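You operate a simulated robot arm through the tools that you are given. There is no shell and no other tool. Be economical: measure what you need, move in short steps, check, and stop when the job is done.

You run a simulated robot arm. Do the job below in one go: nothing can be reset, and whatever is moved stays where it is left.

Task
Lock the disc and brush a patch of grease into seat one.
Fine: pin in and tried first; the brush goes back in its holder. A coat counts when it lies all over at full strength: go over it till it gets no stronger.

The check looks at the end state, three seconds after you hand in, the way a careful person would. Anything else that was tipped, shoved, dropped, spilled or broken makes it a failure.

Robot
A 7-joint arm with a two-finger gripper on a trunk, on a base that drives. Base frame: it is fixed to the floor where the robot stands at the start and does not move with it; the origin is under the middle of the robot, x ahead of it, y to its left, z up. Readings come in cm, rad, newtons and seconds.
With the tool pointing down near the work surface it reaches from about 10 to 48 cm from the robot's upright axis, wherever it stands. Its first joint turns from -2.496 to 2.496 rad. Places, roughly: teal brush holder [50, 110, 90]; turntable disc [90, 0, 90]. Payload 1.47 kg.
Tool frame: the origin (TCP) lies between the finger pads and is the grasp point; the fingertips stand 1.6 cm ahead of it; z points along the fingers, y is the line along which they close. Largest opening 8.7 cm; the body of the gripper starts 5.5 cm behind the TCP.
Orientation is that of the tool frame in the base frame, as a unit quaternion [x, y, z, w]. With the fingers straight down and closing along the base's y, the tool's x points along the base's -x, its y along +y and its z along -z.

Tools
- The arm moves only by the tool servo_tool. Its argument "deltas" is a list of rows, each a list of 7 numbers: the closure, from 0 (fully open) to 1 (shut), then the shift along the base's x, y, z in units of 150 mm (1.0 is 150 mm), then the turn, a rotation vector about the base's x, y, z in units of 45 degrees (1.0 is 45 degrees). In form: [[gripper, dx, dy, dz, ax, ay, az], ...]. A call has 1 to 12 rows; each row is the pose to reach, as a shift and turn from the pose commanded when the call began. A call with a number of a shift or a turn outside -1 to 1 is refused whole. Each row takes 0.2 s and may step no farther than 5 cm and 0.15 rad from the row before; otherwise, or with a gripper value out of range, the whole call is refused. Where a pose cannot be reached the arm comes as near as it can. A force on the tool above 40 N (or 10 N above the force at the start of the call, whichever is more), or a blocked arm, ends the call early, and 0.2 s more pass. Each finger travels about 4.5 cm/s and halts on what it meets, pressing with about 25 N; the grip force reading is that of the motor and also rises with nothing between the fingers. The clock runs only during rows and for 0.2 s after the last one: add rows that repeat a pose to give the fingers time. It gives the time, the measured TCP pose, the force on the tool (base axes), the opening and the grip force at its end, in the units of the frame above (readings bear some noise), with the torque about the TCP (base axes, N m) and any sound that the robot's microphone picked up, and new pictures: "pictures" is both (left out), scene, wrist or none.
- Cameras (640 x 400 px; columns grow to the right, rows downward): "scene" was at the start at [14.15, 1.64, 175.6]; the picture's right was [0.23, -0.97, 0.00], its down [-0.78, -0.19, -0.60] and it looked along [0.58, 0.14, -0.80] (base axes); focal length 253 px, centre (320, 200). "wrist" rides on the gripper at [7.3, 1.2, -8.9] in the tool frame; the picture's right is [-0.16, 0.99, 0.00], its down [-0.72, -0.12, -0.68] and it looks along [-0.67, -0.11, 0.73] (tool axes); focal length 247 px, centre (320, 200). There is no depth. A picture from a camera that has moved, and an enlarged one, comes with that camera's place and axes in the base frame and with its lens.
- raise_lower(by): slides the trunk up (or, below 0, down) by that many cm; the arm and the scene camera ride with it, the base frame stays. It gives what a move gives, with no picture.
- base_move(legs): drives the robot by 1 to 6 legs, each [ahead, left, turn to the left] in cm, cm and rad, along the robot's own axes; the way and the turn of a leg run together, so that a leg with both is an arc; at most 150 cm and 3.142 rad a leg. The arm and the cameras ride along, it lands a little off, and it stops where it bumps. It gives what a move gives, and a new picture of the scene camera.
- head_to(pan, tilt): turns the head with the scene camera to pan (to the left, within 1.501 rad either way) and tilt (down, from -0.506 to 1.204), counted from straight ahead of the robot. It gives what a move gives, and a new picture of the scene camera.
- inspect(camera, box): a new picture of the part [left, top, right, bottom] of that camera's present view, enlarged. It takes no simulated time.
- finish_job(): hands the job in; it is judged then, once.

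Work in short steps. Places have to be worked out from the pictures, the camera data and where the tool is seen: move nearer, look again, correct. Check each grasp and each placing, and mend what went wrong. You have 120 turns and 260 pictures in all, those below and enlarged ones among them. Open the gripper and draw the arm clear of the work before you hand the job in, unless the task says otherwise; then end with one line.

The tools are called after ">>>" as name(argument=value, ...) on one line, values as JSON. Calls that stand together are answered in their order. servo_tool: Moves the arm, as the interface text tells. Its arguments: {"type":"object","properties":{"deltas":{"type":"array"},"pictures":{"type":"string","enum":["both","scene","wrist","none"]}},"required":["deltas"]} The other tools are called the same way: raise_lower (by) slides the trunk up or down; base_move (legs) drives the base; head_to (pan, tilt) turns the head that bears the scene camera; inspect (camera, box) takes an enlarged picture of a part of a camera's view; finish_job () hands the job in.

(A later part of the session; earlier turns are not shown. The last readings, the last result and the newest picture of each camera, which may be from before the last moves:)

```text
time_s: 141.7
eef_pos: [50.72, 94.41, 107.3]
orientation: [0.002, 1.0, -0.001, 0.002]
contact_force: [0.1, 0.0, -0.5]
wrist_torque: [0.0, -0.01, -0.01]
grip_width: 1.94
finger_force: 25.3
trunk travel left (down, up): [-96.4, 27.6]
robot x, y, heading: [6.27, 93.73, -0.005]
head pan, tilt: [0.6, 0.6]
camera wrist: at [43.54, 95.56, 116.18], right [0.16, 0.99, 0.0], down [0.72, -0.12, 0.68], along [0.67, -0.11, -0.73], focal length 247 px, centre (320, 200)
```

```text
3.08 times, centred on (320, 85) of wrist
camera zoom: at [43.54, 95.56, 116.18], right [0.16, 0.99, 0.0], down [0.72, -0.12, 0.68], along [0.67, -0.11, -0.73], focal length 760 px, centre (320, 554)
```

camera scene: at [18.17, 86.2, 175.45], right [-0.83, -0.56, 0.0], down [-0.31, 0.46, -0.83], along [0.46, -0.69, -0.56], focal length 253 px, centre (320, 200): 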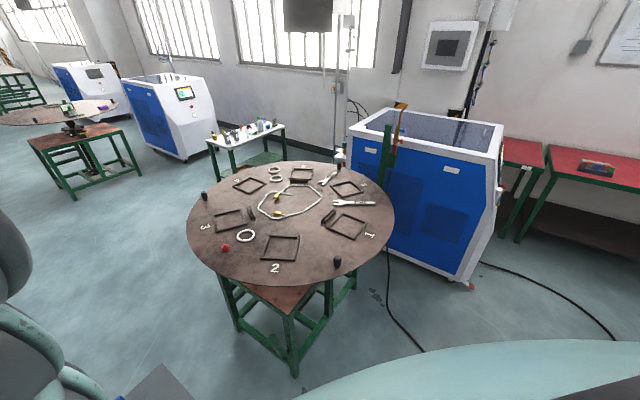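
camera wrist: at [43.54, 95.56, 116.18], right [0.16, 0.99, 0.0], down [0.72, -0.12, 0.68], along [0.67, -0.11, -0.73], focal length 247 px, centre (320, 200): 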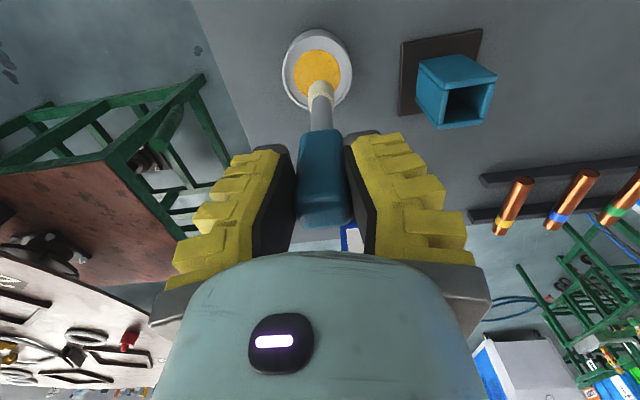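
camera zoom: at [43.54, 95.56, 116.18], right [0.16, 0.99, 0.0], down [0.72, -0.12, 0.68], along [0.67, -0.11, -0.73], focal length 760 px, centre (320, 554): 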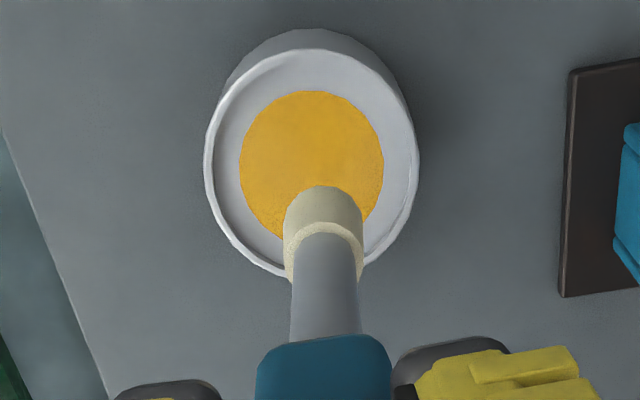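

Well centred. Lower in small steps into the grease, reading force.

>>> servo_tool(deltas=[[1, 0, 0, -0.06, 0, 0, 0], [1, 0, 0, -0.12, 0, 0, 0], [1, 0, 0, -0.16, 0, 0, 0], [1, 0, 0, -0.19, 0, 0, 0], [1, 0, 0, -0.21, 0, 0, 0]], pictures="wrist")

>>> inspect(camera="wrist", box=[250, 20, 390, 150])

```text
time_s: 142.8
eef_pos: [50.78, 94.37, 104.34]
orientation: [0.002, 1.0, 0.0, 0.0]
contact_force: [-0.2, 0.1, -0.1]
wrist_torque: [0.02, 0.0, 0.03]
grip_width: 1.91
finger_force: 25.8
trunk travel left (down, up): [-96.4, 27.6]
robot x, y, heading: [5.78, 93.47, 0.001]
head pan, tilt: [0.6, 0.6]
camera wrist: at [43.58, 95.51, 113.08], right [0.16, 0.99, 0.0], down [0.72, -0.12, 0.68], along [0.67, -0.11, -0.73], focal length 247 px, centre (320, 200)
```

wrist: 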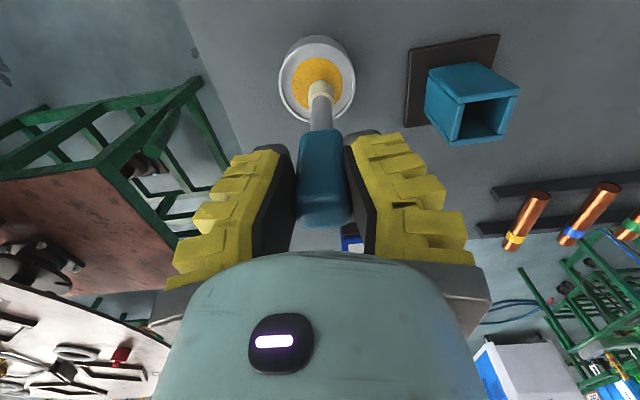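

```text
3.08 times, centred on (320, 85) of wrist
camera zoom: at [43.58, 95.51, 113.08], right [0.16, 0.99, 0.0], down [0.72, -0.12, 0.68], along [0.67, -0.11, -0.73], focal length 760 px, centre (320, 554)
```

zoom: 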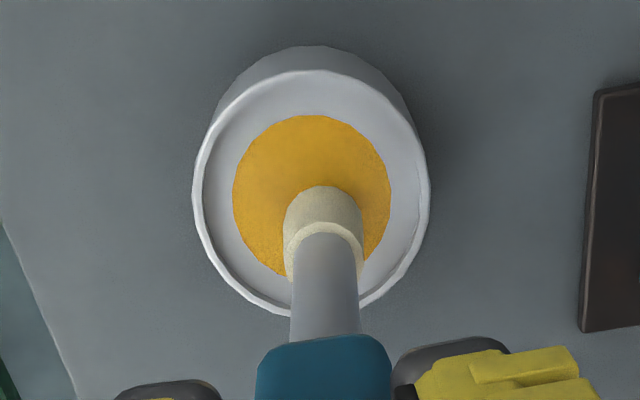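

Still above the surface. Continue down up to 2 cm in fine steps.

>>> servo_tool(deltas=[[1, 0, 0, -0.02, 0, 0, 0], [1, 0, 0, -0.04, 0, 0, 0], [1, 0, 0, -0.06, 0, 0, 0], [1, 0, 0, -0.08, 0, 0, 0], [1, 0, 0, -0.1, 0, 0, 0]], pictures="none")

>>> inspect(camera="wrist", box=[250, 20, 390, 150])

```text
time_s: 144.1
eef_pos: [51.04, 94.34, 102.86]
orientation: [0.002, 1.0, -0.001, 0.003]
contact_force: [-0.4, 0.0, 19.2]
wrist_torque: [0.01, -0.26, 0.03]
grip_width: 2.8
finger_force: 24.8
trunk travel left (down, up): [-96.4, 27.6]
robot x, y, heading: [6.09, 93.44, 0.001]
head pan, tilt: [0.6, 0.6]
```

```text
3.08 times, centred on (320, 85) of wrist
camera zoom: at [43.79, 95.53, 111.64], right [0.16, 0.99, 0.0], down [0.72, -0.12, 0.69], along [0.68, -0.11, -0.73], focal length 760 px, centre (320, 554)
```

zoom: 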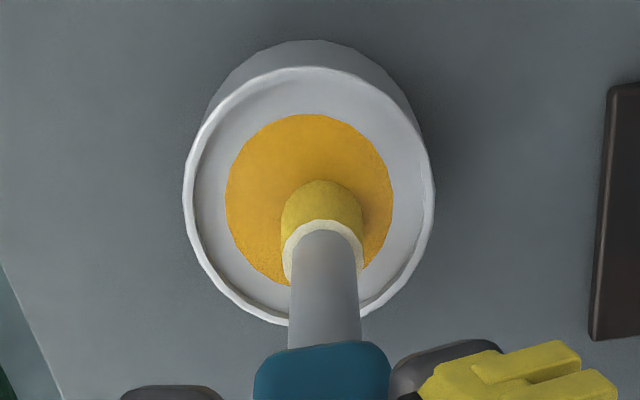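

Bristles are loaded (yellow). Back up gently and lift clear.

>>> servo_tool(deltas=[[1, 0, 0, 0.04, 0, 0, 0], [1, 0, 0, 0.1, 0, 0, 0], [1, 0, 0, 0.2, 0, 0, 0]], pictures="none")

>>> raise_lower(by=18)

>>> servo_tool(deltas=[[1, 0, 0, 0, 0, 0, 0]], pictures="wrist")

>>> inspect(camera="wrist", box=[250, 0, 390, 235])

```text
time_s: 144.8
eef_pos: [50.79, 94.42, 105.67]
orientation: [0.002, 1.0, -0.001, 0.0]
contact_force: [0.2, -0.5, -0.7]
wrist_torque: [-0.03, 0.02, 0.0]
grip_width: 1.95
finger_force: 24.7
trunk travel left (down, up): [-96.4, 27.6]
robot x, y, heading: [6.15, 93.43, 0.0]
head pan, tilt: [0.6, 0.6]
```

```text
time_s: 146.8
eef_pos: [50.79, 94.34, 123.69]
orientation: [0.002, 1.0, -0.001, 0.001]
contact_force: [0.5, -0.3, -0.8]
wrist_torque: [-0.02, -0.03, 0.0]
grip_width: 1.92
finger_force: 25.2
trunk travel left (down, up): [-114.4, 9.6]
robot x, y, heading: [6.34, 93.71, 0.002]
head pan, tilt: [0.6, 0.6]
```

```text
time_s: 147.2
eef_pos: [50.76, 94.45, 123.55]
orientation: [0.002, 1.0, -0.001, 0.001]
contact_force: [0.2, -0.1, -0.6]
wrist_torque: [-0.04, 0.01, 0.01]
grip_width: 1.92
finger_force: 24.6
trunk travel left (down, up): [-114.4, 9.6]
robot x, y, heading: [6.24, 93.6, -0.001]
head pan, tilt: [0.6, 0.6]
camera wrist: at [43.55, 95.6, 132.54], right [0.16, 0.99, 0.0], down [0.72, -0.12, 0.68], along [0.67, -0.11, -0.73], focal length 247 px, centre (320, 200)
```

wrist: 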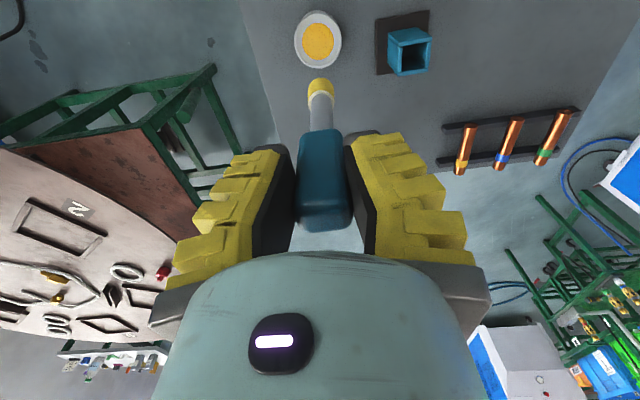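

```text
1.70 times, centred on (320, 118) of wrist
camera zoom: at [43.55, 95.6, 132.54], right [0.16, 0.99, 0.0], down [0.72, -0.12, 0.68], along [0.67, -0.11, -0.73], focal length 420 px, centre (320, 340)
```

zoom: 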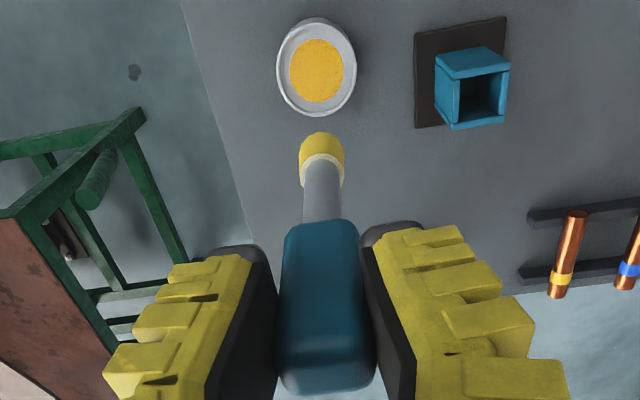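

Brush loaded and steady. Drive back from the bench and sideways to face the disc at y≈0.

>>> base_move(legs=[[-10, 0, 0], [0, -94, 0]])

>>> base_move(legs=[[14, 0, 0]])

>>> inspect(camera="wrist", box=[120, 0, 520, 250])

```text
time_s: 153.0
eef_pos: [40.38, -0.87, 123.67]
orientation: [0.005, 1.0, 0.0, 0.001]
contact_force: [-0.3, -0.2, 0.1]
wrist_torque: [0.01, 0.02, 0.0]
grip_width: 1.92
finger_force: 24.6
trunk travel left (down, up): [-114.4, 9.6]
robot x, y, heading: [-4.31, -1.53, -0.01]
head pan, tilt: [0.6, 0.6]
camera scene: at [7.69, -8.88, 182.19], right [-0.83, -0.56, 0.0], down [-0.31, 0.47, -0.82], along [0.46, -0.69, -0.57], focal length 253 px, centre (320, 200)
```

scene: 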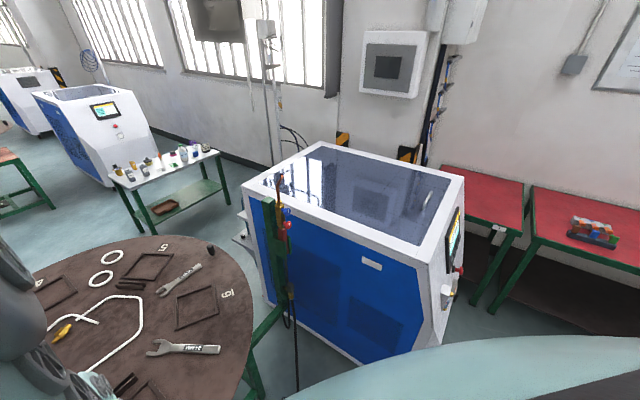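

```text
time_s: 154.3
eef_pos: [54.27, -1.04, 123.81]
orientation: [0.007, 1.0, -0.001, 0.001]
contact_force: [0.0, 1.2, -1.4]
wrist_torque: [0.02, -0.01, 0.02]
grip_width: 1.94
finger_force: 25.0
trunk travel left (down, up): [-114.4, 9.6]
robot x, y, heading: [9.8, -1.15, -0.007]
head pan, tilt: [0.6, 0.6]
camera scene: at [21.53, -9.01, 182.19], right [-0.83, -0.55, 0.0], down [-0.31, 0.47, -0.82], along [0.46, -0.69, -0.57], focal length 253 px, centre (320, 200)
```

scene: 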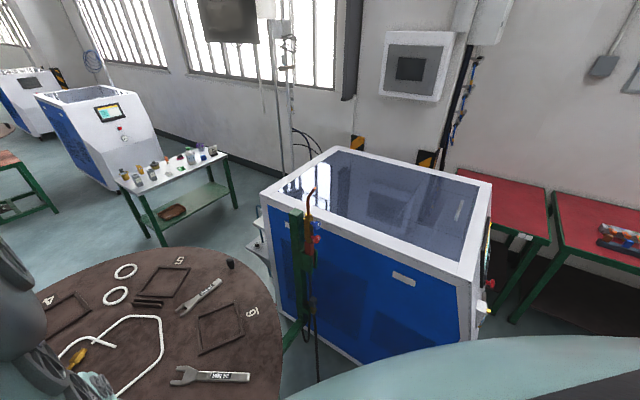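

```text
1.60 times, centred on (320, 125) of wrist
camera zoom: at [47.0, 0.16, 132.54], right [0.17, 0.99, 0.0], down [0.72, -0.12, 0.68], along [0.67, -0.12, -0.73], focal length 395 px, centre (320, 320)
```

zoom: 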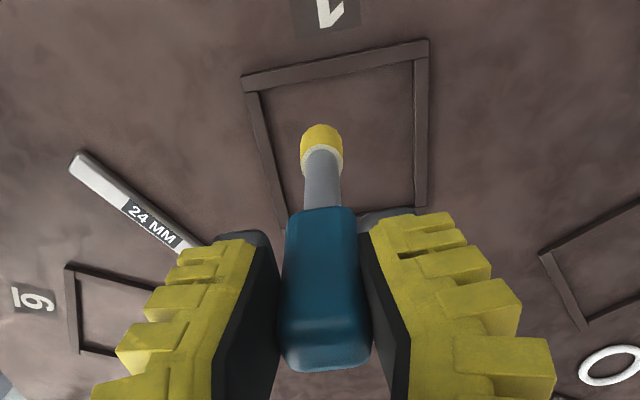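

Seat 1's inside spans about x 54.8–67.8, y −7.2…6.5. I need the robot near x≈20 to reach all; drive 9.5 ahead slowly in two legs.

>>> base_move(legs=[[5, 0, 0.007], [4.5, 0.5, 0]])

```text
time_s: 155.7
eef_pos: [63.78, -0.4, 123.77]
orientation: [0.003, 1.0, -0.001, 0.001]
contact_force: [0.0, -0.1, -0.4]
wrist_torque: [0.03, -0.02, 0.0]
grip_width: 1.94
finger_force: 25.0
trunk travel left (down, up): [-114.4, 9.6]
robot x, y, heading: [19.28, -0.83, 0.0]
head pan, tilt: [0.6, 0.6]
camera scene: at [31.14, -8.45, 182.19], right [-0.83, -0.56, 0.0], down [-0.32, 0.47, -0.82], along [0.46, -0.68, -0.57], focal length 253 px, centre (320, 200)
```

scene: 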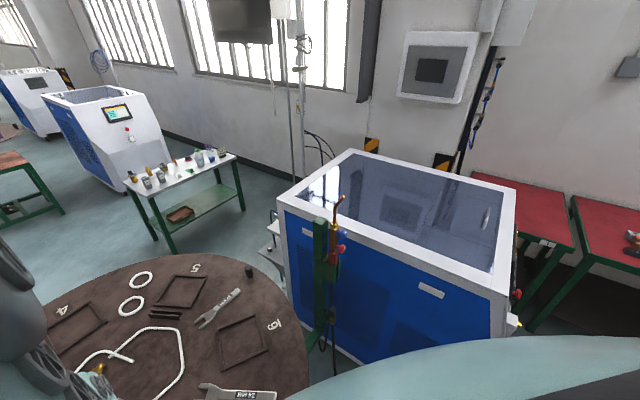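

Arrived. Move over the seat centre and lower the trunk 14 cm, then look.

>>> servo_tool(deltas=[[1, -0.16, 0, 0, 0, 0, 0]], pictures="none")

>>> raise_lower(by=-14)

>>> inspect(camera="wrist", box=[160, 0, 480, 200])

```text
time_s: 156.1
eef_pos: [61.32, -0.23, 123.82]
orientation: [0.002, 1.0, -0.002, 0.001]
contact_force: [0.2, -0.2, -0.3]
wrist_torque: [0.0, -0.02, 0.0]
grip_width: 1.93
finger_force: 25.0
trunk travel left (down, up): [-114.4, 9.6]
robot x, y, heading: [19.01, -1.22, -0.003]
head pan, tilt: [0.6, 0.6]
```

```text
time_s: 157.8
eef_pos: [61.49, -0.26, 109.79]
orientation: [0.003, 1.0, -0.001, 0.001]
contact_force: [-1.3, 0.1, 12.0]
wrist_torque: [-0.01, -0.06, -0.01]
grip_width: 2.34
finger_force: 25.0
trunk travel left (down, up): [-100.4, 23.6]
robot x, y, heading: [19.0, -0.95, 0.001]
head pan, tilt: [0.6, 0.6]
```

```text
2.00 times, centred on (320, 100) of wrist
camera zoom: at [54.16, 0.96, 118.67], right [0.16, 0.99, 0.0], down [0.72, -0.12, 0.68], along [0.67, -0.11, -0.73], focal length 494 px, centre (320, 400)
```

zoom: 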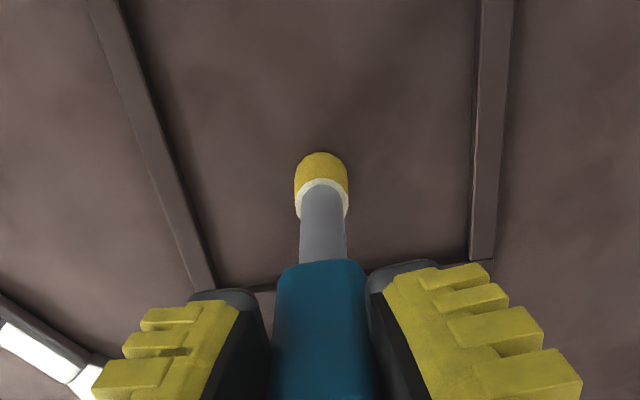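

Contact already at 12 N, so the seat floor is ≈98.7 and the inside is x 53.9–65.1, y −5.75…5.85. I lift 0.3 cm for lighter pressure and start raking strokes.

>>> servo_tool(deltas=[[1, -0.2, -0.15, 0.02, 0, 0, 0], [1, -0.433, -0.296, 0.02, 0, 0, 0], [1, -0.433, -0.085, 0.02, 0, 0, 0], [1, -0.433, 0.126, 0.02, 0, 0, 0], [1, -0.433, 0.337, 0.02, 0, 0, 0], [1, -0.333, 0.337, 0.02, 0, 0, 0], [1, -0.333, 0.126, 0.02, 0, 0, 0], [1, -0.333, -0.085, 0.02, 0, 0, 0], [1, -0.333, -0.296, 0.02, 0, 0, 0]], pictures="wrist")

>>> inspect(camera="wrist", box=[120, 0, 520, 250])

```text
time_s: 158.8
eef_pos: [57.79, -3.27, 111.01]
orientation: [0.162, 0.986, 0.0, 0.034]
contact_force: [-0.5, 0.2, -0.2]
wrist_torque: [-0.02, -0.04, 0.01]
grip_width: 1.93
finger_force: 25.0
trunk travel left (down, up): [-100.4, 23.6]
robot x, y, heading: [19.31, -1.18, 0.001]
head pan, tilt: [0.6, 0.6]
stopped in row 4: the arm was blocked; the commanded pose is now the measured one
camera wrist: at [50.82, 0.15, 119.34], right [0.46, 0.89, 0.02], down [0.6, -0.33, 0.73], along [0.65, -0.32, -0.69], focal length 247 px, centre (320, 200)
```

wrist: 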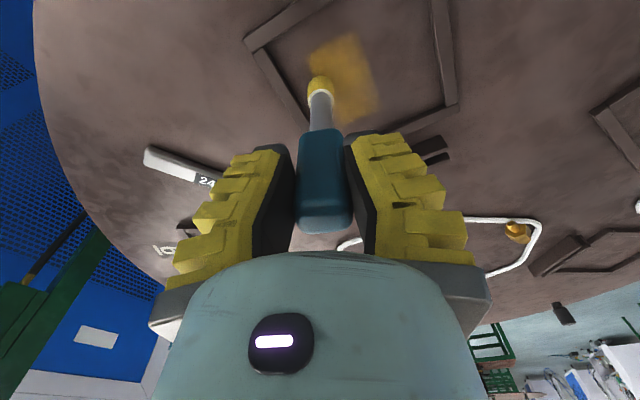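

```text
1.60 times, centred on (320, 125) of wrist
camera zoom: at [50.82, 0.15, 119.34], right [0.46, 0.89, 0.02], down [0.6, -0.33, 0.73], along [0.65, -0.32, -0.69], focal length 395 px, centre (320, 320)
```

zoom: 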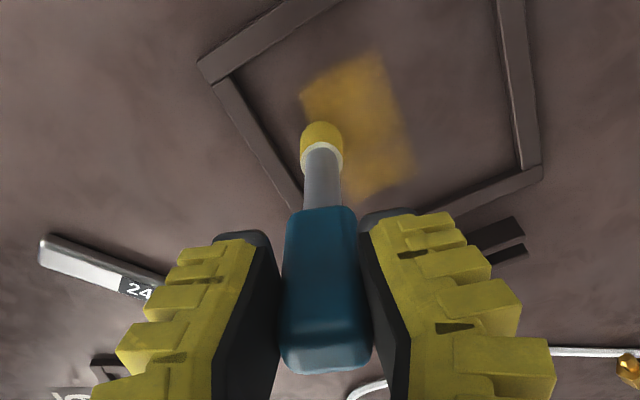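

The arm hit a limit at that retracted spot and twisted; the brush is still held, and a coat patch is appearing around x 56–62.4, y −3…0.5. I raise, shift the base right so the arm is more comfortable, and restore orientation.

>>> raise_lower(by=7)

>>> base_move(legs=[[0, -12, 0]])

>>> servo_tool(deltas=[[1, 0.03, 0.2, 0, 0, 0.029, 0.138], [1, 0.06, 0.45, 0, 0, 0.058, 0.277], [1, 0.1, 0.7, 0, 0, 0.087, 0.415], [1, 0.12, 1, 0, 0, 0.087, 0.415]], pictures="wrist")

>>> inspect(camera="wrist", box=[160, 0, 480, 200])

```text
time_s: 159.9
eef_pos: [57.82, -3.31, 117.96]
orientation: [0.161, 0.986, 0.0, 0.032]
contact_force: [0.7, -0.3, -0.8]
wrist_torque: [-0.04, 0.03, -0.04]
grip_width: 1.91
finger_force: 25.1
trunk travel left (down, up): [-107.4, 16.6]
robot x, y, heading: [19.0, -1.11, 0.002]
head pan, tilt: [0.6, 0.6]
```

```text
time_s: 161.1
eef_pos: [57.56, -15.08, 118.01]
orientation: [0.161, 0.986, -0.001, 0.033]
contact_force: [-0.2, -0.7, -0.1]
wrist_torque: [-0.02, 0.03, 0.01]
grip_width: 1.91
finger_force: 24.7
trunk travel left (down, up): [-107.4, 16.6]
robot x, y, heading: [18.73, -13.07, -0.001]
head pan, tilt: [0.6, 0.6]
camera scene: at [31.14, -20.37, 175.2], right [-0.83, -0.56, 0.0], down [-0.32, 0.47, -0.82], along [0.46, -0.68, -0.57], focal length 253 px, centre (320, 200)
```

scene: 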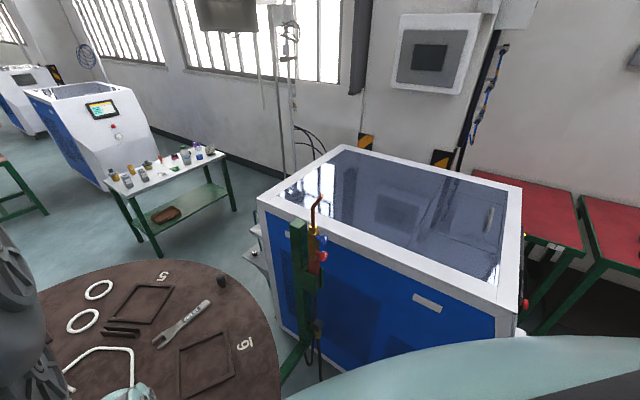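

```text
time_s: 162.1
eef_pos: [59.45, -0.43, 118.01]
orientation: [-0.001, 1.0, 0.0, -0.001]
contact_force: [-0.2, 0.4, -0.6]
wrist_torque: [0.01, 0.0, 0.0]
grip_width: 1.92
finger_force: 24.8
trunk travel left (down, up): [-107.4, 16.6]
robot x, y, heading: [19.18, -12.83, -0.003]
head pan, tilt: [0.6, 0.6]
camera wrist: at [52.15, 0.78, 126.86], right [0.16, 0.99, 0.0], down [0.73, -0.11, 0.68], along [0.67, -0.11, -0.74], focal length 247 px, centre (320, 200)
```

wrist: 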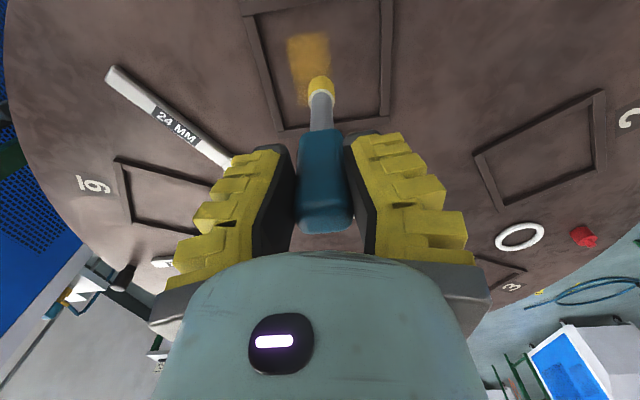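

```text
2.00 times, centred on (320, 100) of wrist
camera zoom: at [52.15, 0.78, 126.86], right [0.16, 0.99, 0.0], down [0.73, -0.11, 0.68], along [0.67, -0.11, -0.74], focal length 494 px, centre (320, 400)
```

zoom: 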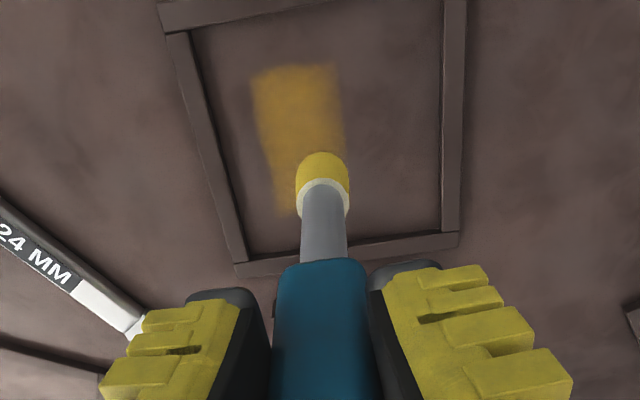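

The arm is comfortable again. Lower 7.6 cm to contact.

>>> raise_lower(by=-7.6)

```text
time_s: 163.2
eef_pos: [59.38, -0.35, 110.37]
orientation: [-0.001, 1.0, 0.0, -0.002]
contact_force: [0.4, 0.7, -0.7]
wrist_torque: [0.02, 0.02, 0.02]
grip_width: 1.96
finger_force: 25.6
trunk travel left (down, up): [-99.8, 24.2]
robot x, y, heading: [19.35, -12.98, 0.002]
head pan, tilt: [0.6, 0.6]
```

Now stroke lines at light contact (z −0.4 cm), first over the middle.

>>> servo_tool(deltas=[[1, 0, 0, -0.025, 0, 0, 0], [1, 0.008, -0.15, -0.025, 0, 0, 0], [1, 0.008, -0.29, -0.025, 0, 0, 0], [1, 0.108, -0.29, -0.025, 0, 0, 0], [1, 0.108, -0.079, -0.025, 0, 0, 0], [1, 0.108, 0.132, -0.025, 0, 0, 0], [1, 0.108, 0.343, -0.025, 0, 0, 0], [1, 0.008, 0.343, -0.025, 0, 0, 0], [1, 0.008, 0.132, -0.025, 0, 0, 0], [1, 0.008, -0.079, -0.025, 0, 0, 0]], pictures="wrist")

>>> inspect(camera="wrist", box=[160, 0, 480, 200])

```text
time_s: 165.4
eef_pos: [59.37, -1.7, 109.98]
orientation: [-0.001, 1.0, 0.001, -0.002]
contact_force: [0.5, 1.6, 1.4]
wrist_torque: [0.1, -0.02, 0.01]
grip_width: 2.02
finger_force: 24.9
trunk travel left (down, up): [-99.8, 24.2]
robot x, y, heading: [19.2, -13.29, 0.001]
head pan, tilt: [0.6, 0.6]
camera wrist: at [52.14, -0.5, 118.88], right [0.15, 0.99, 0.0], down [0.73, -0.11, 0.68], along [0.67, -0.1, -0.73], focal length 247 px, centre (320, 200)
```

wrist: 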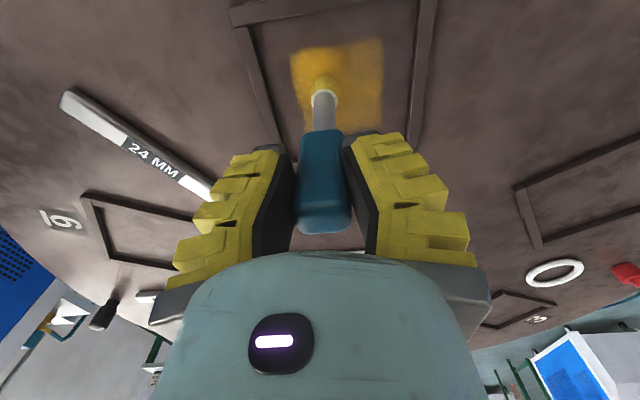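

```text
2.00 times, centred on (320, 100) of wrist
camera zoom: at [52.14, -0.5, 118.88], right [0.15, 0.99, 0.0], down [0.73, -0.11, 0.68], along [0.67, -0.1, -0.73], focal length 494 px, centre (320, 400)
```

zoom: 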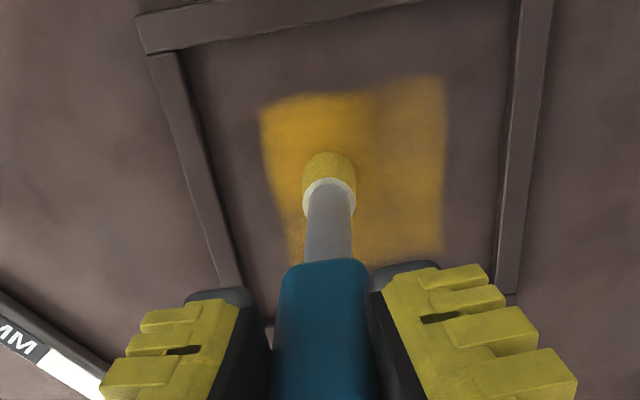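

The coat area is a clear square: x 56.1–62.7, y −3.25…3.3. I now rake the whole square repeatedly.

>>> servo_tool(deltas=[[1, -0.04, -0.127, -0.005, 0, 0, 0], [1, -0.213, -0.127, -0.005, 0, 0, 0], [1, -0.213, 0.107, -0.005, 0, 0, 0], [1, -0.213, 0.34, -0.005, 0, 0, 0], [1, -0.127, 0.34, -0.005, 0, 0, 0], [1, -0.127, 0.107, -0.005, 0, 0, 0], [1, -0.127, -0.127, -0.005, 0, 0, 0], [1, -0.04, -0.127, -0.005, 0, 0, 0], [1, -0.04, 0.107, -0.005, 0, 0, 0], [1, -0.04, 0.34, -0.005, 0, 0, 0], [1, 0.04, 0.34, -0.005, 0, 0, 0], [1, 0.04, 0.107, -0.005, 0, 0, 0]], pictures="none")

>>> servo_tool(deltas=[[1, 0, -0.234, 0, 0, 0, 0], [1, 0.087, -0.234, 0, 0, 0, 0], [1, 0.087, 0, 0, 0, 0, 0], [1, 0.087, 0.233, 0, 0, 0, 0], [1, 0.173, 0.233, 0, 0, 0, 0], [1, 0.173, 0, 0, 0, 0, 0], [1, 0.173, -0.234, 0, 0, 0, 0], [1, 0, -0.234, 0, 0, 0, 0], [1, -0.253, -0.234, 0, 0, 0, 0]], pictures="wrist")

>>> inspect(camera="wrist", box=[160, 0, 480, 200])

```text
time_s: 168.0
eef_pos: [60.0, 0.08, 110.06]
orientation: [-0.002, 1.0, 0.0, 0.0]
contact_force: [0.1, 1.0, 4.3]
wrist_torque: [0.08, -0.12, 0.01]
grip_width: 2.12
finger_force: 25.0
trunk travel left (down, up): [-99.8, 24.2]
robot x, y, heading: [19.47, -12.86, -0.004]
head pan, tilt: [0.6, 0.6]
```

```text
time_s: 170.0
eef_pos: [56.27, -3.4, 109.95]
orientation: [-0.001, 1.0, -0.001, -0.004]
contact_force: [-1.4, 0.1, 0.9]
wrist_torque: [0.04, 0.08, -0.02]
grip_width: 1.96
finger_force: 24.4
trunk travel left (down, up): [-99.8, 24.2]
robot x, y, heading: [19.17, -13.08, -0.001]
head pan, tilt: [0.6, 0.6]
camera wrist: at [49.2, -2.34, 118.85], right [0.16, 0.99, 0.0], down [0.73, -0.11, 0.68], along [0.67, -0.11, -0.74], focal length 247 px, centre (320, 200)
```

wrist: 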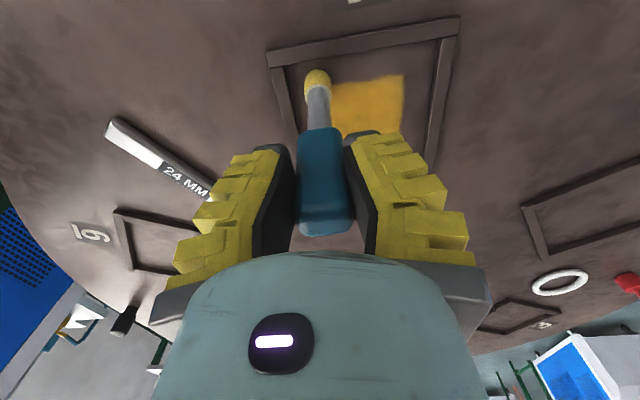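

```text
2.00 times, centred on (320, 100) of wrist
camera zoom: at [49.2, -2.34, 118.85], right [0.16, 0.99, 0.0], down [0.73, -0.11, 0.68], along [0.67, -0.11, -0.74], focal length 494 px, centre (320, 400)
```

zoom: 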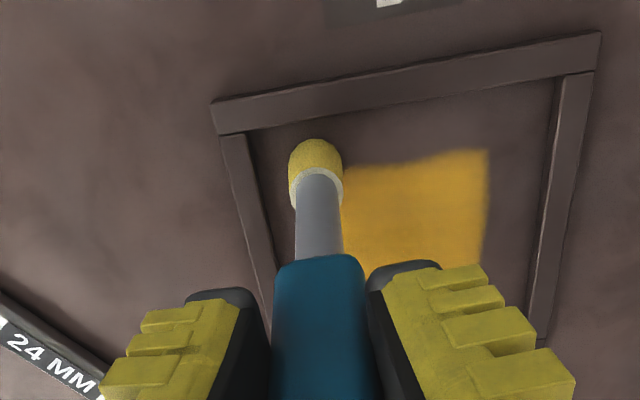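

Much stronger. Another full pass.

>>> servo_tool(deltas=[[1, 0, 0.23, -0.005, 0, 0, 0], [1, 0, 0.46, -0.005, 0, 0, 0], [1, 0.087, 0.46, -0.005, 0, 0, 0], [1, 0.087, 0.23, -0.005, 0, 0, 0], [1, 0.087, 0, -0.005, 0, 0, 0], [1, 0.173, 0, -0.005, 0, 0, 0], [1, 0.173, 0.23, -0.005, 0, 0, 0], [1, 0.173, 0.46, -0.005, 0, 0, 0], [1, 0.26, 0.46, -0.005, 0, 0, 0], [1, 0.26, 0.23, -0.005, 0, 0, 0], [1, 0.26, 0, -0.005, 0, 0, 0], [1, 0.34, 0, -0.005, 0, 0, 0]], pictures="none")

>>> servo_tool(deltas=[[1, 0, 0.23, 0, 0, 0, 0], [1, 0, 0.46, 0, 0, 0, 0], [1, 0.087, 0.46, 0, 0, 0, 0], [1, 0.087, 0.23, 0, 0, 0, 0], [1, 0.087, 0, 0, 0, 0, 0], [1, -0.12, 0, 0, 0, 0, 0], [1, -0.34, 0, 0, 0, 0, 0], [1, -0.34, 0.09, 0, 0, 0, 0], [1, -0.12, 0.09, 0, 0, 0, 0], [1, 0.087, 0.09, 0, 0, 0, 0], [1, 0.087, 0.18, 0, 0, 0, 0], [1, -0.12, 0.18, 0, 0, 0, 0]], pictures="none")

>>> servo_tool(deltas=[[1, -0.22, 0, 0, 0, 0, 0], [1, -0.22, 0.09, 0, 0, 0, 0], [1, 0, 0.09, 0, 0, 0, 0], [1, 0.207, 0.09, 0, 0, 0, 0], [1, 0.207, 0.18, 0, 0, 0, 0], [1, 0, 0.18, 0, 0, 0, 0], [1, -0.22, 0.18, 0, 0, 0, 0], [1, -0.22, 0.28, 0, 0, 0, 0], [1, 0, 0.28, 0, 0, 0, 0], [1, 0.207, 0.28, 0, 0, 0, 0]], pictures="none")

>>> raise_lower(by=8)

>>> inspect(camera="wrist", box=[160, 0, 480, 200])

```text
time_s: 172.6
eef_pos: [61.52, -3.45, 110.03]
orientation: [-0.001, 1.0, 0.0, -0.001]
contact_force: [-0.2, 0.2, 0.4]
wrist_torque: [0.01, -0.08, -0.02]
grip_width: 1.98
finger_force: 25.1
trunk travel left (down, up): [-99.8, 24.2]
robot x, y, heading: [19.52, -13.07, -0.001]
head pan, tilt: [0.6, 0.6]
```

```text
time_s: 175.2
eef_pos: [59.54, -0.8, 109.98]
orientation: [-0.001, 1.0, -0.001, -0.001]
contact_force: [-0.8, 0.1, -1.2]
wrist_torque: [0.0, 0.03, 0.0]
grip_width: 1.91
finger_force: 24.8
trunk travel left (down, up): [-99.8, 24.2]
robot x, y, heading: [19.31, -13.41, -0.002]
head pan, tilt: [0.6, 0.6]
```

```text
time_s: 177.4
eef_pos: [62.85, 3.44, 109.67]
orientation: [-0.001, 1.0, -0.001, -0.001]
contact_force: [0.1, 0.1, 5.5]
wrist_torque: [0.01, -0.01, -0.01]
grip_width: 2.05
finger_force: 25.6
trunk travel left (down, up): [-99.8, 24.2]
robot x, y, heading: [19.03, -12.75, -0.005]
head pan, tilt: [0.6, 0.6]
```

```text
time_s: 178.6
eef_pos: [62.69, 3.44, 117.55]
orientation: [0.0, 1.0, 0.001, -0.002]
contact_force: [-0.2, 0.5, -0.5]
wrist_torque: [0.01, -0.01, 0.01]
grip_width: 1.91
finger_force: 25.3
trunk travel left (down, up): [-107.8, 16.2]
robot x, y, heading: [19.05, -13.08, 0.003]
head pan, tilt: [0.6, 0.6]
```

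```text
2.00 times, centred on (320, 100) of wrist
camera zoom: at [55.46, 4.58, 126.48], right [0.16, 0.99, 0.0], down [0.73, -0.11, 0.68], along [0.67, -0.11, -0.74], focal length 494 px, centre (320, 400)
```

zoom: 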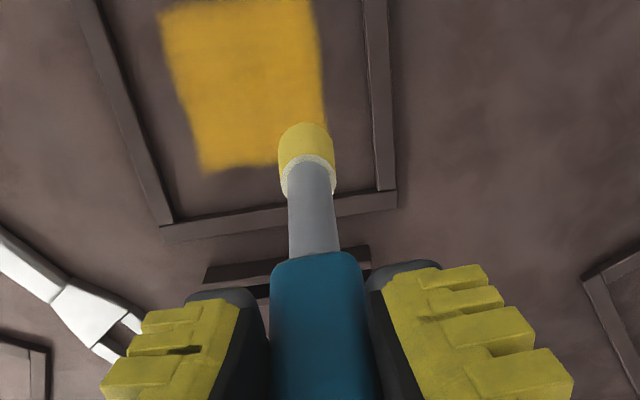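

Contact was marginal at some places. Zoom in to judge evenness.

>>> inspect(camera="wrist", box=[225, 0, 345, 95])

```text
4.21 times, centred on (285, 48) of wrist
camera zoom: at [55.46, 4.58, 126.48], right [0.16, 0.99, 0.0], down [0.73, -0.11, 0.68], along [0.67, -0.11, -0.74], focal length 1040 px, centre (467, 842)
```

zoom: 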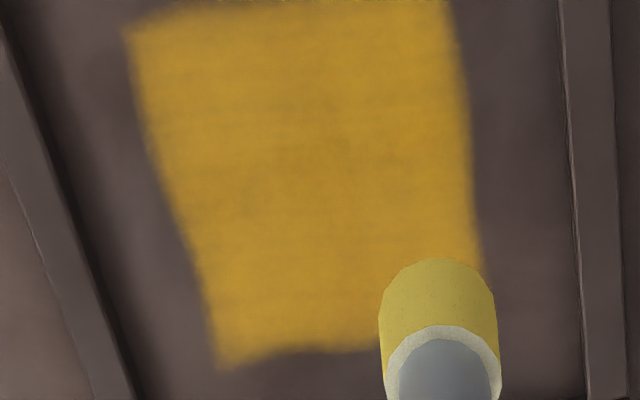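

Do another firmer pass (about 0.35 cm lower), with slightly wider margins.

>>> raise_lower(by=-8)

>>> servo_tool(deltas=[[1, 0.02, 0.017, 0, 0, 0, 0], [1, 0.02, -0.23, -0.01, 0, 0, 0], [1, 0.02, -0.477, -0.015, 0, 0, 0], [1, -0.07, -0.477, -0.02, 0, 0, 0], [1, -0.07, -0.23, -0.02, 0, 0, 0], [1, -0.07, 0.017, -0.02, 0, 0, 0], [1, -0.157, 0.017, -0.02, 0, 0, 0], [1, -0.157, -0.23, -0.02, 0, 0, 0], [1, -0.157, -0.477, -0.02, 0, 0, 0], [1, -0.243, -0.477, -0.02, 0, 0, 0], [1, -0.243, -0.23, -0.02, 0, 0, 0], [1, -0.243, 0.017, -0.02, 0, 0, 0]], pictures="none")

>>> servo_tool(deltas=[[1, -0.087, 0, 0, 0, 0, 0], [1, -0.087, -0.247, 0, 0, 0, 0], [1, -0.087, -0.494, 0, 0, 0, 0], [1, -0.167, -0.494, 0, 0, 0, 0], [1, -0.167, -0.247, 0, 0, 0, 0], [1, -0.167, 0, 0, 0, 0, 0], [1, -0.214, 0, 0, 0, 0, 0], [1, -0.214, -0.247, 0, 0, 0, 0], [1, -0.214, -0.494, 0, 0, 0, 0]], pictures="wrist")

>>> inspect(camera="wrist", box=[260, 40, 440, 150])

```text
time_s: 179.8
eef_pos: [62.67, 3.54, 109.67]
orientation: [-0.002, 1.0, 0.001, -0.002]
contact_force: [-0.7, 0.8, 3.4]
wrist_torque: [-0.06, 0.13, -0.01]
grip_width: 2.05
finger_force: 25.1
trunk travel left (down, up): [-99.8, 24.2]
robot x, y, heading: [19.2, -13.14, -0.002]
head pan, tilt: [0.6, 0.6]
```

```text
time_s: 182.4
eef_pos: [59.3, 3.87, 109.33]
orientation: [-0.001, 1.0, 0.0, -0.001]
contact_force: [0.1, -1.7, 10.0]
wrist_torque: [-0.33, 0.04, 0.03]
grip_width: 2.6
finger_force: 25.4
trunk travel left (down, up): [-99.8, 24.2]
robot x, y, heading: [19.1, -13.14, -0.004]
head pan, tilt: [0.6, 0.6]
```

```text
time_s: 184.4
eef_pos: [55.77, -3.59, 109.34]
orientation: [-0.002, 1.0, 0.001, -0.001]
contact_force: [-0.5, 1.1, 2.9]
wrist_torque: [0.24, 0.05, 0.04]
grip_width: 2.25
finger_force: 24.8
trunk travel left (down, up): [-99.8, 24.2]
robot x, y, heading: [19.53, -13.12, 0.001]
head pan, tilt: [0.6, 0.6]
camera wrist: at [48.6, -2.53, 118.27], right [0.15, 0.99, 0.0], down [0.73, -0.11, 0.68], along [0.67, -0.1, -0.74], focal length 247 px, centre (320, 200)
```

wrist: 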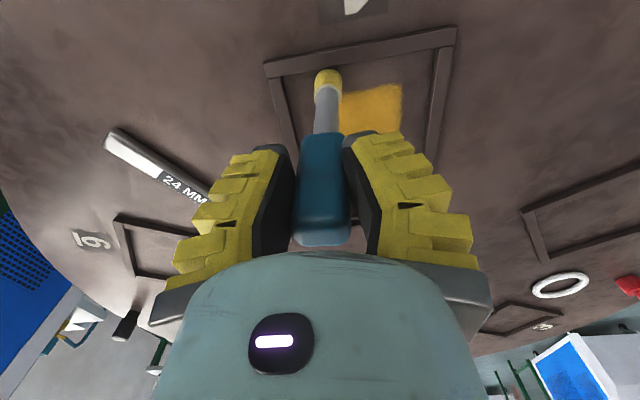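

```text
3.56 times, centred on (350, 95) of wrist
camera zoom: at [48.6, -2.53, 118.27], right [0.15, 0.99, 0.0], down [0.73, -0.11, 0.68], along [0.67, -0.1, -0.74], focal length 878 px, centre (213, 573)
```

zoom: 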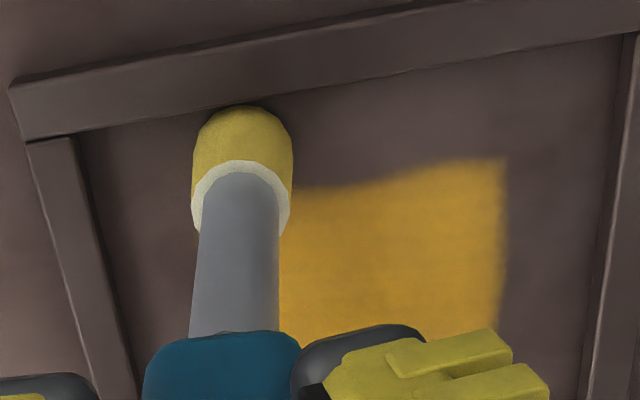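

One more pass with crosswise (x) strokes, then compare from the same viewpoint as before.

>>> servo_tool(deltas=[[1, 0.24, 0, 0, 0, 0, 0], [1, 0.485, 0, 0, 0, 0, 0], [1, 0.485, 0.09, 0, 0, 0, 0], [1, 0.24, 0.09, 0, 0, 0, 0], [1, 0, 0.09, 0, 0, 0, 0], [1, 0, 0.18, 0, 0, 0, 0], [1, 0.24, 0.18, 0, 0, 0, 0], [1, 0.485, 0.18, 0, 0, 0, 0], [1, 0.485, 0.27, 0, 0, 0, 0], [1, 0.24, 0.27, 0, 0, 0, 0], [1, 0, 0.27, 0, 0, 0, 0]], pictures="none")

>>> servo_tool(deltas=[[1, 0, 0.09, 0, 0, 0, 0], [1, 0.24, 0.09, 0, 0, 0, 0], [1, 0.485, 0.09, 0, 0, 0, 0], [1, 0.485, 0.17, 0, 0, 0, 0], [1, 0.24, 0.17, 0, 0, 0, 0], [1, 0, 0.17, 0, 0, 0, 0], [1, 0, 0.22, 0, 0, 0, 0], [1, 0.24, 0.22, 0, 0, 0, 0], [1, 0.47, 0.21, 0, 0, 0, 0]], pictures="none")

>>> raise_lower(by=8)

>>> inspect(camera="wrist", box=[225, 0, 345, 95])

```text
time_s: 186.8
eef_pos: [56.08, 0.27, 109.27]
orientation: [-0.001, 1.0, 0.001, -0.001]
contact_force: [2.5, 0.5, 7.4]
wrist_torque: [0.02, -0.42, 0.03]
grip_width: 2.17
finger_force: 25.0
trunk travel left (down, up): [-99.8, 24.2]
robot x, y, heading: [19.16, -12.74, 0.002]
head pan, tilt: [0.6, 0.6]
```

```text
time_s: 188.8
eef_pos: [62.77, 3.6, 109.33]
orientation: [-0.002, 1.0, 0.0, -0.002]
contact_force: [-0.1, 0.0, 0.2]
wrist_torque: [0.0, -0.03, -0.03]
grip_width: 1.93
finger_force: 25.0
trunk travel left (down, up): [-99.8, 24.2]
robot x, y, heading: [19.04, -12.99, -0.003]
head pan, tilt: [0.6, 0.6]
```

```text
time_s: 189.9
eef_pos: [62.88, 3.59, 117.4]
orientation: [-0.001, 1.0, 0.0, -0.001]
contact_force: [-0.1, 0.2, -0.5]
wrist_torque: [-0.02, 0.0, -0.01]
grip_width: 1.92
finger_force: 24.4
trunk travel left (down, up): [-107.8, 16.2]
robot x, y, heading: [19.4, -12.94, -0.002]
head pan, tilt: [0.6, 0.6]
```

```text
4.21 times, centred on (285, 48) of wrist
camera zoom: at [55.67, 4.7, 126.15], right [0.16, 0.99, 0.0], down [0.73, -0.11, 0.68], along [0.67, -0.11, -0.74], focal length 1040 px, centre (467, 842)
```

zoom: 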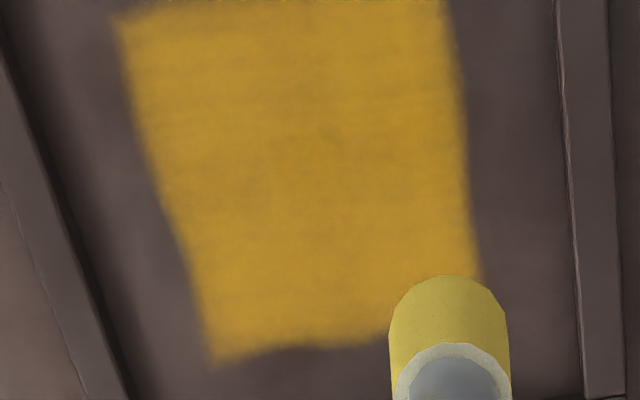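

Uniform now, slightly stronger than before. One more full pass at firm contact to confirm it gets no stronger.

>>> raise_lower(by=-8.3)

>>> servo_tool(deltas=[[1, 0.02, 0.01, -0.01, 0, 0, 0], [1, 0.02, -0.24, -0.015, 0, 0, 0], [1, 0.02, -0.487, -0.015, 0, 0, 0], [1, -0.07, -0.487, -0.015, 0, 0, 0], [1, -0.07, -0.24, -0.015, 0, 0, 0], [1, -0.07, 0.01, -0.015, 0, 0, 0], [1, -0.157, 0.01, -0.015, 0, 0, 0], [1, -0.157, -0.24, -0.015, 0, 0, 0], [1, -0.157, -0.487, -0.015, 0, 0, 0], [1, -0.243, -0.487, -0.015, 0, 0, 0], [1, -0.243, -0.24, -0.015, 0, 0, 0], [1, -0.243, 0.01, -0.015, 0, 0, 0]], pictures="none")

>>> servo_tool(deltas=[[1, -0.087, 0, 0, 0, 0, 0], [1, -0.087, -0.247, 0, 0, 0, 0], [1, -0.087, -0.494, 0, 0, 0, 0], [1, -0.167, -0.494, 0, 0, 0, 0], [1, -0.167, -0.247, 0, 0, 0, 0], [1, -0.167, 0, 0, 0, 0, 0], [1, -0.214, 0, 0, 0, 0, 0], [1, -0.214, -0.247, 0, 0, 0, 0], [1, -0.214, -0.494, 0, 0, 0, 0]], pictures="none")

>>> servo_tool(deltas=[[1, 0.24, 0, 0, 0, 0, 0], [1, 0.485, 0, 0, 0, 0, 0], [1, 0.485, 0.09, 0, 0, 0, 0], [1, 0.24, 0.09, 0, 0, 0, 0], [1, 0, 0.09, 0, 0, 0, 0], [1, 0, 0.18, 0, 0, 0, 0], [1, 0.24, 0.18, 0, 0, 0, 0], [1, 0.485, 0.18, 0, 0, 0, 0], [1, 0.485, 0.27, 0, 0, 0, 0], [1, 0.24, 0.27, 0, 0, 0, 0], [1, 0, 0.27, 0, 0, 0, 0]], pictures="none")

>>> servo_tool(deltas=[[1, 0, 0.09, 0, 0, 0, 0], [1, 0.24, 0.09, 0, 0, 0, 0], [1, 0.485, 0.09, 0, 0, 0, 0], [1, 0.485, 0.17, 0, 0, 0, 0], [1, 0.24, 0.17, 0, 0, 0, 0], [1, 0, 0.17, 0, 0, 0, 0], [1, 0, 0.22, 0, 0, 0, 0], [1, 0.24, 0.22, 0, 0, 0, 0], [1, 0.47, 0.21, 0, 0, 0, 0]], pictures="none")

>>> raise_lower(by=8.3)

>>> inspect(camera="wrist", box=[225, 0, 345, 95])

```text
time_s: 191.1
eef_pos: [62.94, 3.66, 109.11]
orientation: [-0.001, 1.0, 0.0, 0.0]
contact_force: [-0.3, -0.3, 9.4]
wrist_torque: [-0.02, -0.04, 0.01]
grip_width: 2.22
finger_force: 25.4
trunk travel left (down, up): [-99.5, 24.5]
robot x, y, heading: [19.33, -12.78, 0.003]
head pan, tilt: [0.6, 0.6]
```

```text
time_s: 193.7
eef_pos: [59.04, 3.73, 109.05]
orientation: [0.0, 1.0, 0.0, -0.002]
contact_force: [0.1, 0.2, -0.7]
wrist_torque: [0.03, -0.01, 0.02]
grip_width: 1.93
finger_force: 25.1
trunk travel left (down, up): [-99.5, 24.5]
robot x, y, heading: [19.14, -13.23, 0.004]
head pan, tilt: [0.6, 0.6]
```

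```text
time_s: 195.7
eef_pos: [56.05, -3.57, 108.84]
orientation: [-0.002, 1.0, 0.001, -0.002]
contact_force: [1.6, 2.0, 2.5]
wrist_torque: [0.23, -0.21, 0.0]
grip_width: 2.19
finger_force: 24.8
trunk travel left (down, up): [-99.5, 24.5]
robot x, y, heading: [19.48, -13.1, 0.004]
head pan, tilt: [0.6, 0.6]
```

```text
time_s: 198.1
eef_pos: [56.12, 0.34, 108.8]
orientation: [-0.001, 1.0, -0.001, 0.0]
contact_force: [4.6, -0.1, -0.8]
wrist_torque: [-0.01, -0.56, 0.0]
grip_width: 1.91
finger_force: 25.2
trunk travel left (down, up): [-99.5, 24.5]
robot x, y, heading: [19.47, -13.09, 0.0]
head pan, tilt: [0.6, 0.6]
```

```text
time_s: 200.1
eef_pos: [63.04, 3.61, 108.74]
orientation: [-0.001, 1.0, 0.0, -0.001]
contact_force: [0.6, -0.8, 2.0]
wrist_torque: [-0.05, -0.07, 0.0]
grip_width: 1.94
finger_force: 24.6
trunk travel left (down, up): [-99.5, 24.5]
robot x, y, heading: [19.49, -13.07, 0.001]
head pan, tilt: [0.6, 0.6]
```

```text
time_s: 201.3
eef_pos: [62.96, 3.67, 117.11]
orientation: [-0.001, 1.0, 0.0, -0.002]
contact_force: [-0.4, 0.3, 0.1]
wrist_torque: [-0.01, -0.03, -0.01]
grip_width: 1.92
finger_force: 24.7
trunk travel left (down, up): [-107.8, 16.2]
robot x, y, heading: [19.14, -12.92, 0.0]
head pan, tilt: [0.6, 0.6]
```

```text
4.21 times, centred on (285, 48) of wrist
camera zoom: at [55.75, 4.77, 125.91], right [0.16, 0.99, 0.0], down [0.73, -0.11, 0.68], along [0.67, -0.11, -0.74], focal length 1040 px, centre (467, 842)
```

zoom: 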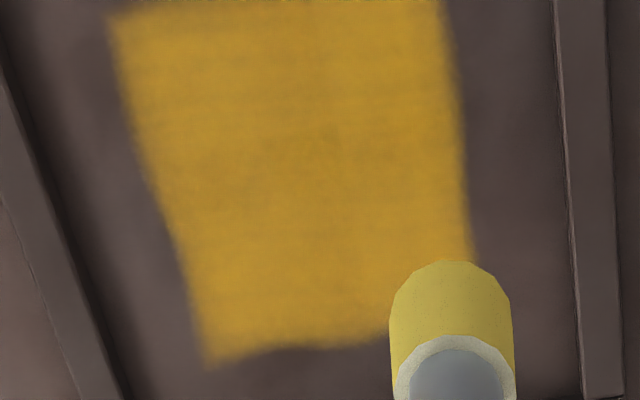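

Looks saturated and even. Move aside in y to view the whole patch unobstructed.

>>> servo_tool(deltas=[[1, 0, -0.3, 0.1, 0, 0, 0], [1, 0, -0.6, 0.1, 0, 0, 0], [1, 0, -0.7, 0.1, 0, 0, 0]], pictures="wrist")

>>> inspect(camera="wrist", box=[300, 0, 480, 120])

```text
time_s: 202.1
eef_pos: [63.03, -6.59, 118.5]
orientation: [-0.002, 1.0, 0.0, -0.002]
contact_force: [0.1, 0.0, -1.0]
wrist_torque: [0.0, 0.0, 0.0]
grip_width: 1.92
finger_force: 25.0
trunk travel left (down, up): [-107.8, 16.2]
robot x, y, heading: [19.45, -12.87, 0.003]
head pan, tilt: [0.6, 0.6]
camera wrist: at [55.85, -5.54, 127.4], right [0.15, 0.99, 0.0], down [0.73, -0.11, 0.68], along [0.67, -0.1, -0.74], focal length 247 px, centre (320, 200)
```

wrist: 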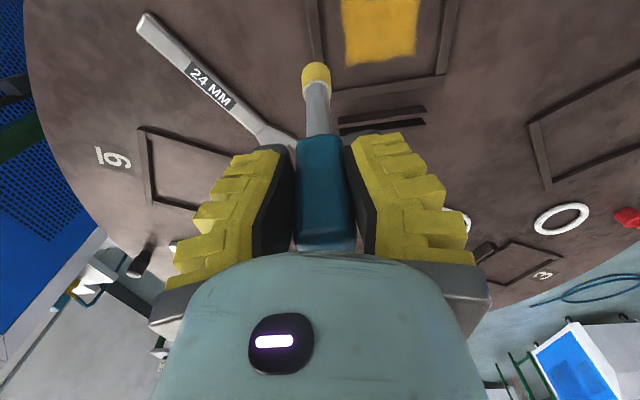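

```text
3.33 times, centred on (390, 60) of wrist
camera zoom: at [55.85, -5.54, 127.4], right [0.15, 0.99, 0.0], down [0.73, -0.11, 0.68], along [0.67, -0.1, -0.74], focal length 823 px, centre (87, 667)
```

zoom: 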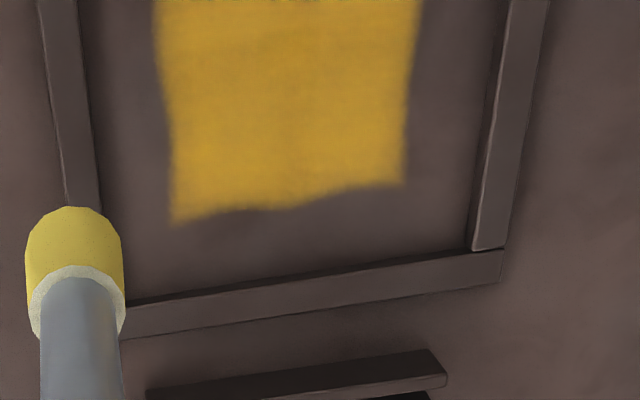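

The far part is solid. Raise and back off 11 cm; check the near part of the patch on the way.

>>> raise_lower(by=6)

>>> base_move(legs=[[-12, 0, 0]])

>>> inspect(camera="wrist", box=[280, 40, 480, 170])

```text
time_s: 203.1
eef_pos: [63.04, -6.61, 124.53]
orientation: [-0.001, 1.0, 0.001, -0.002]
contact_force: [-0.3, 0.3, -0.6]
wrist_torque: [0.01, 0.0, -0.03]
grip_width: 1.94
finger_force: 24.6
trunk travel left (down, up): [-113.8, 10.2]
robot x, y, heading: [19.37, -13.13, -0.0]
head pan, tilt: [0.6, 0.6]
```

```text
time_s: 204.3
eef_pos: [51.38, -6.58, 124.52]
orientation: [-0.001, 1.0, 0.0, -0.002]
contact_force: [1.0, 0.7, -0.4]
wrist_torque: [0.04, -0.02, 0.03]
grip_width: 1.92
finger_force: 25.4
trunk travel left (down, up): [-113.8, 10.2]
robot x, y, heading: [7.56, -13.15, 0.002]
head pan, tilt: [0.6, 0.6]
camera scene: at [19.51, -20.36, 181.57], right [-0.83, -0.56, 0.0], down [-0.32, 0.47, -0.82], along [0.46, -0.68, -0.57], focal length 253 px, centre (320, 200)
```

scene: 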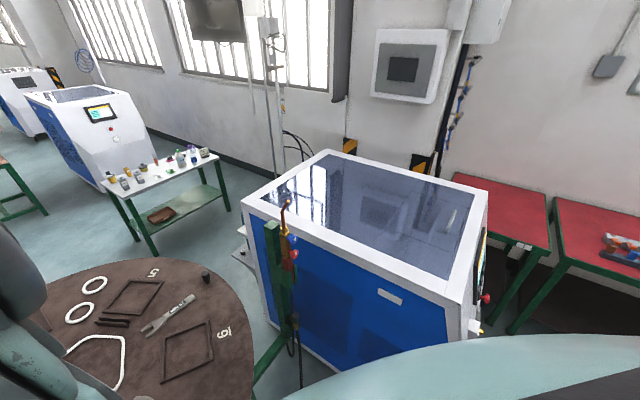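

```text
3.08 times, centred on (380, 105) of wrist
camera zoom: at [44.23, -5.53, 133.38], right [0.16, 0.99, 0.0], down [0.73, -0.11, 0.68], along [0.67, -0.11, -0.74], focal length 760 px, centre (135, 492)
```

zoom: 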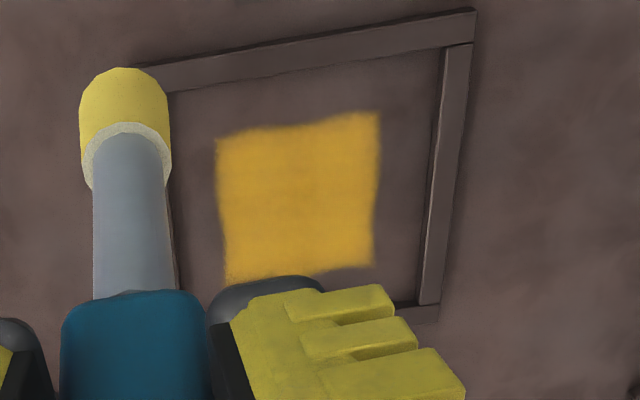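

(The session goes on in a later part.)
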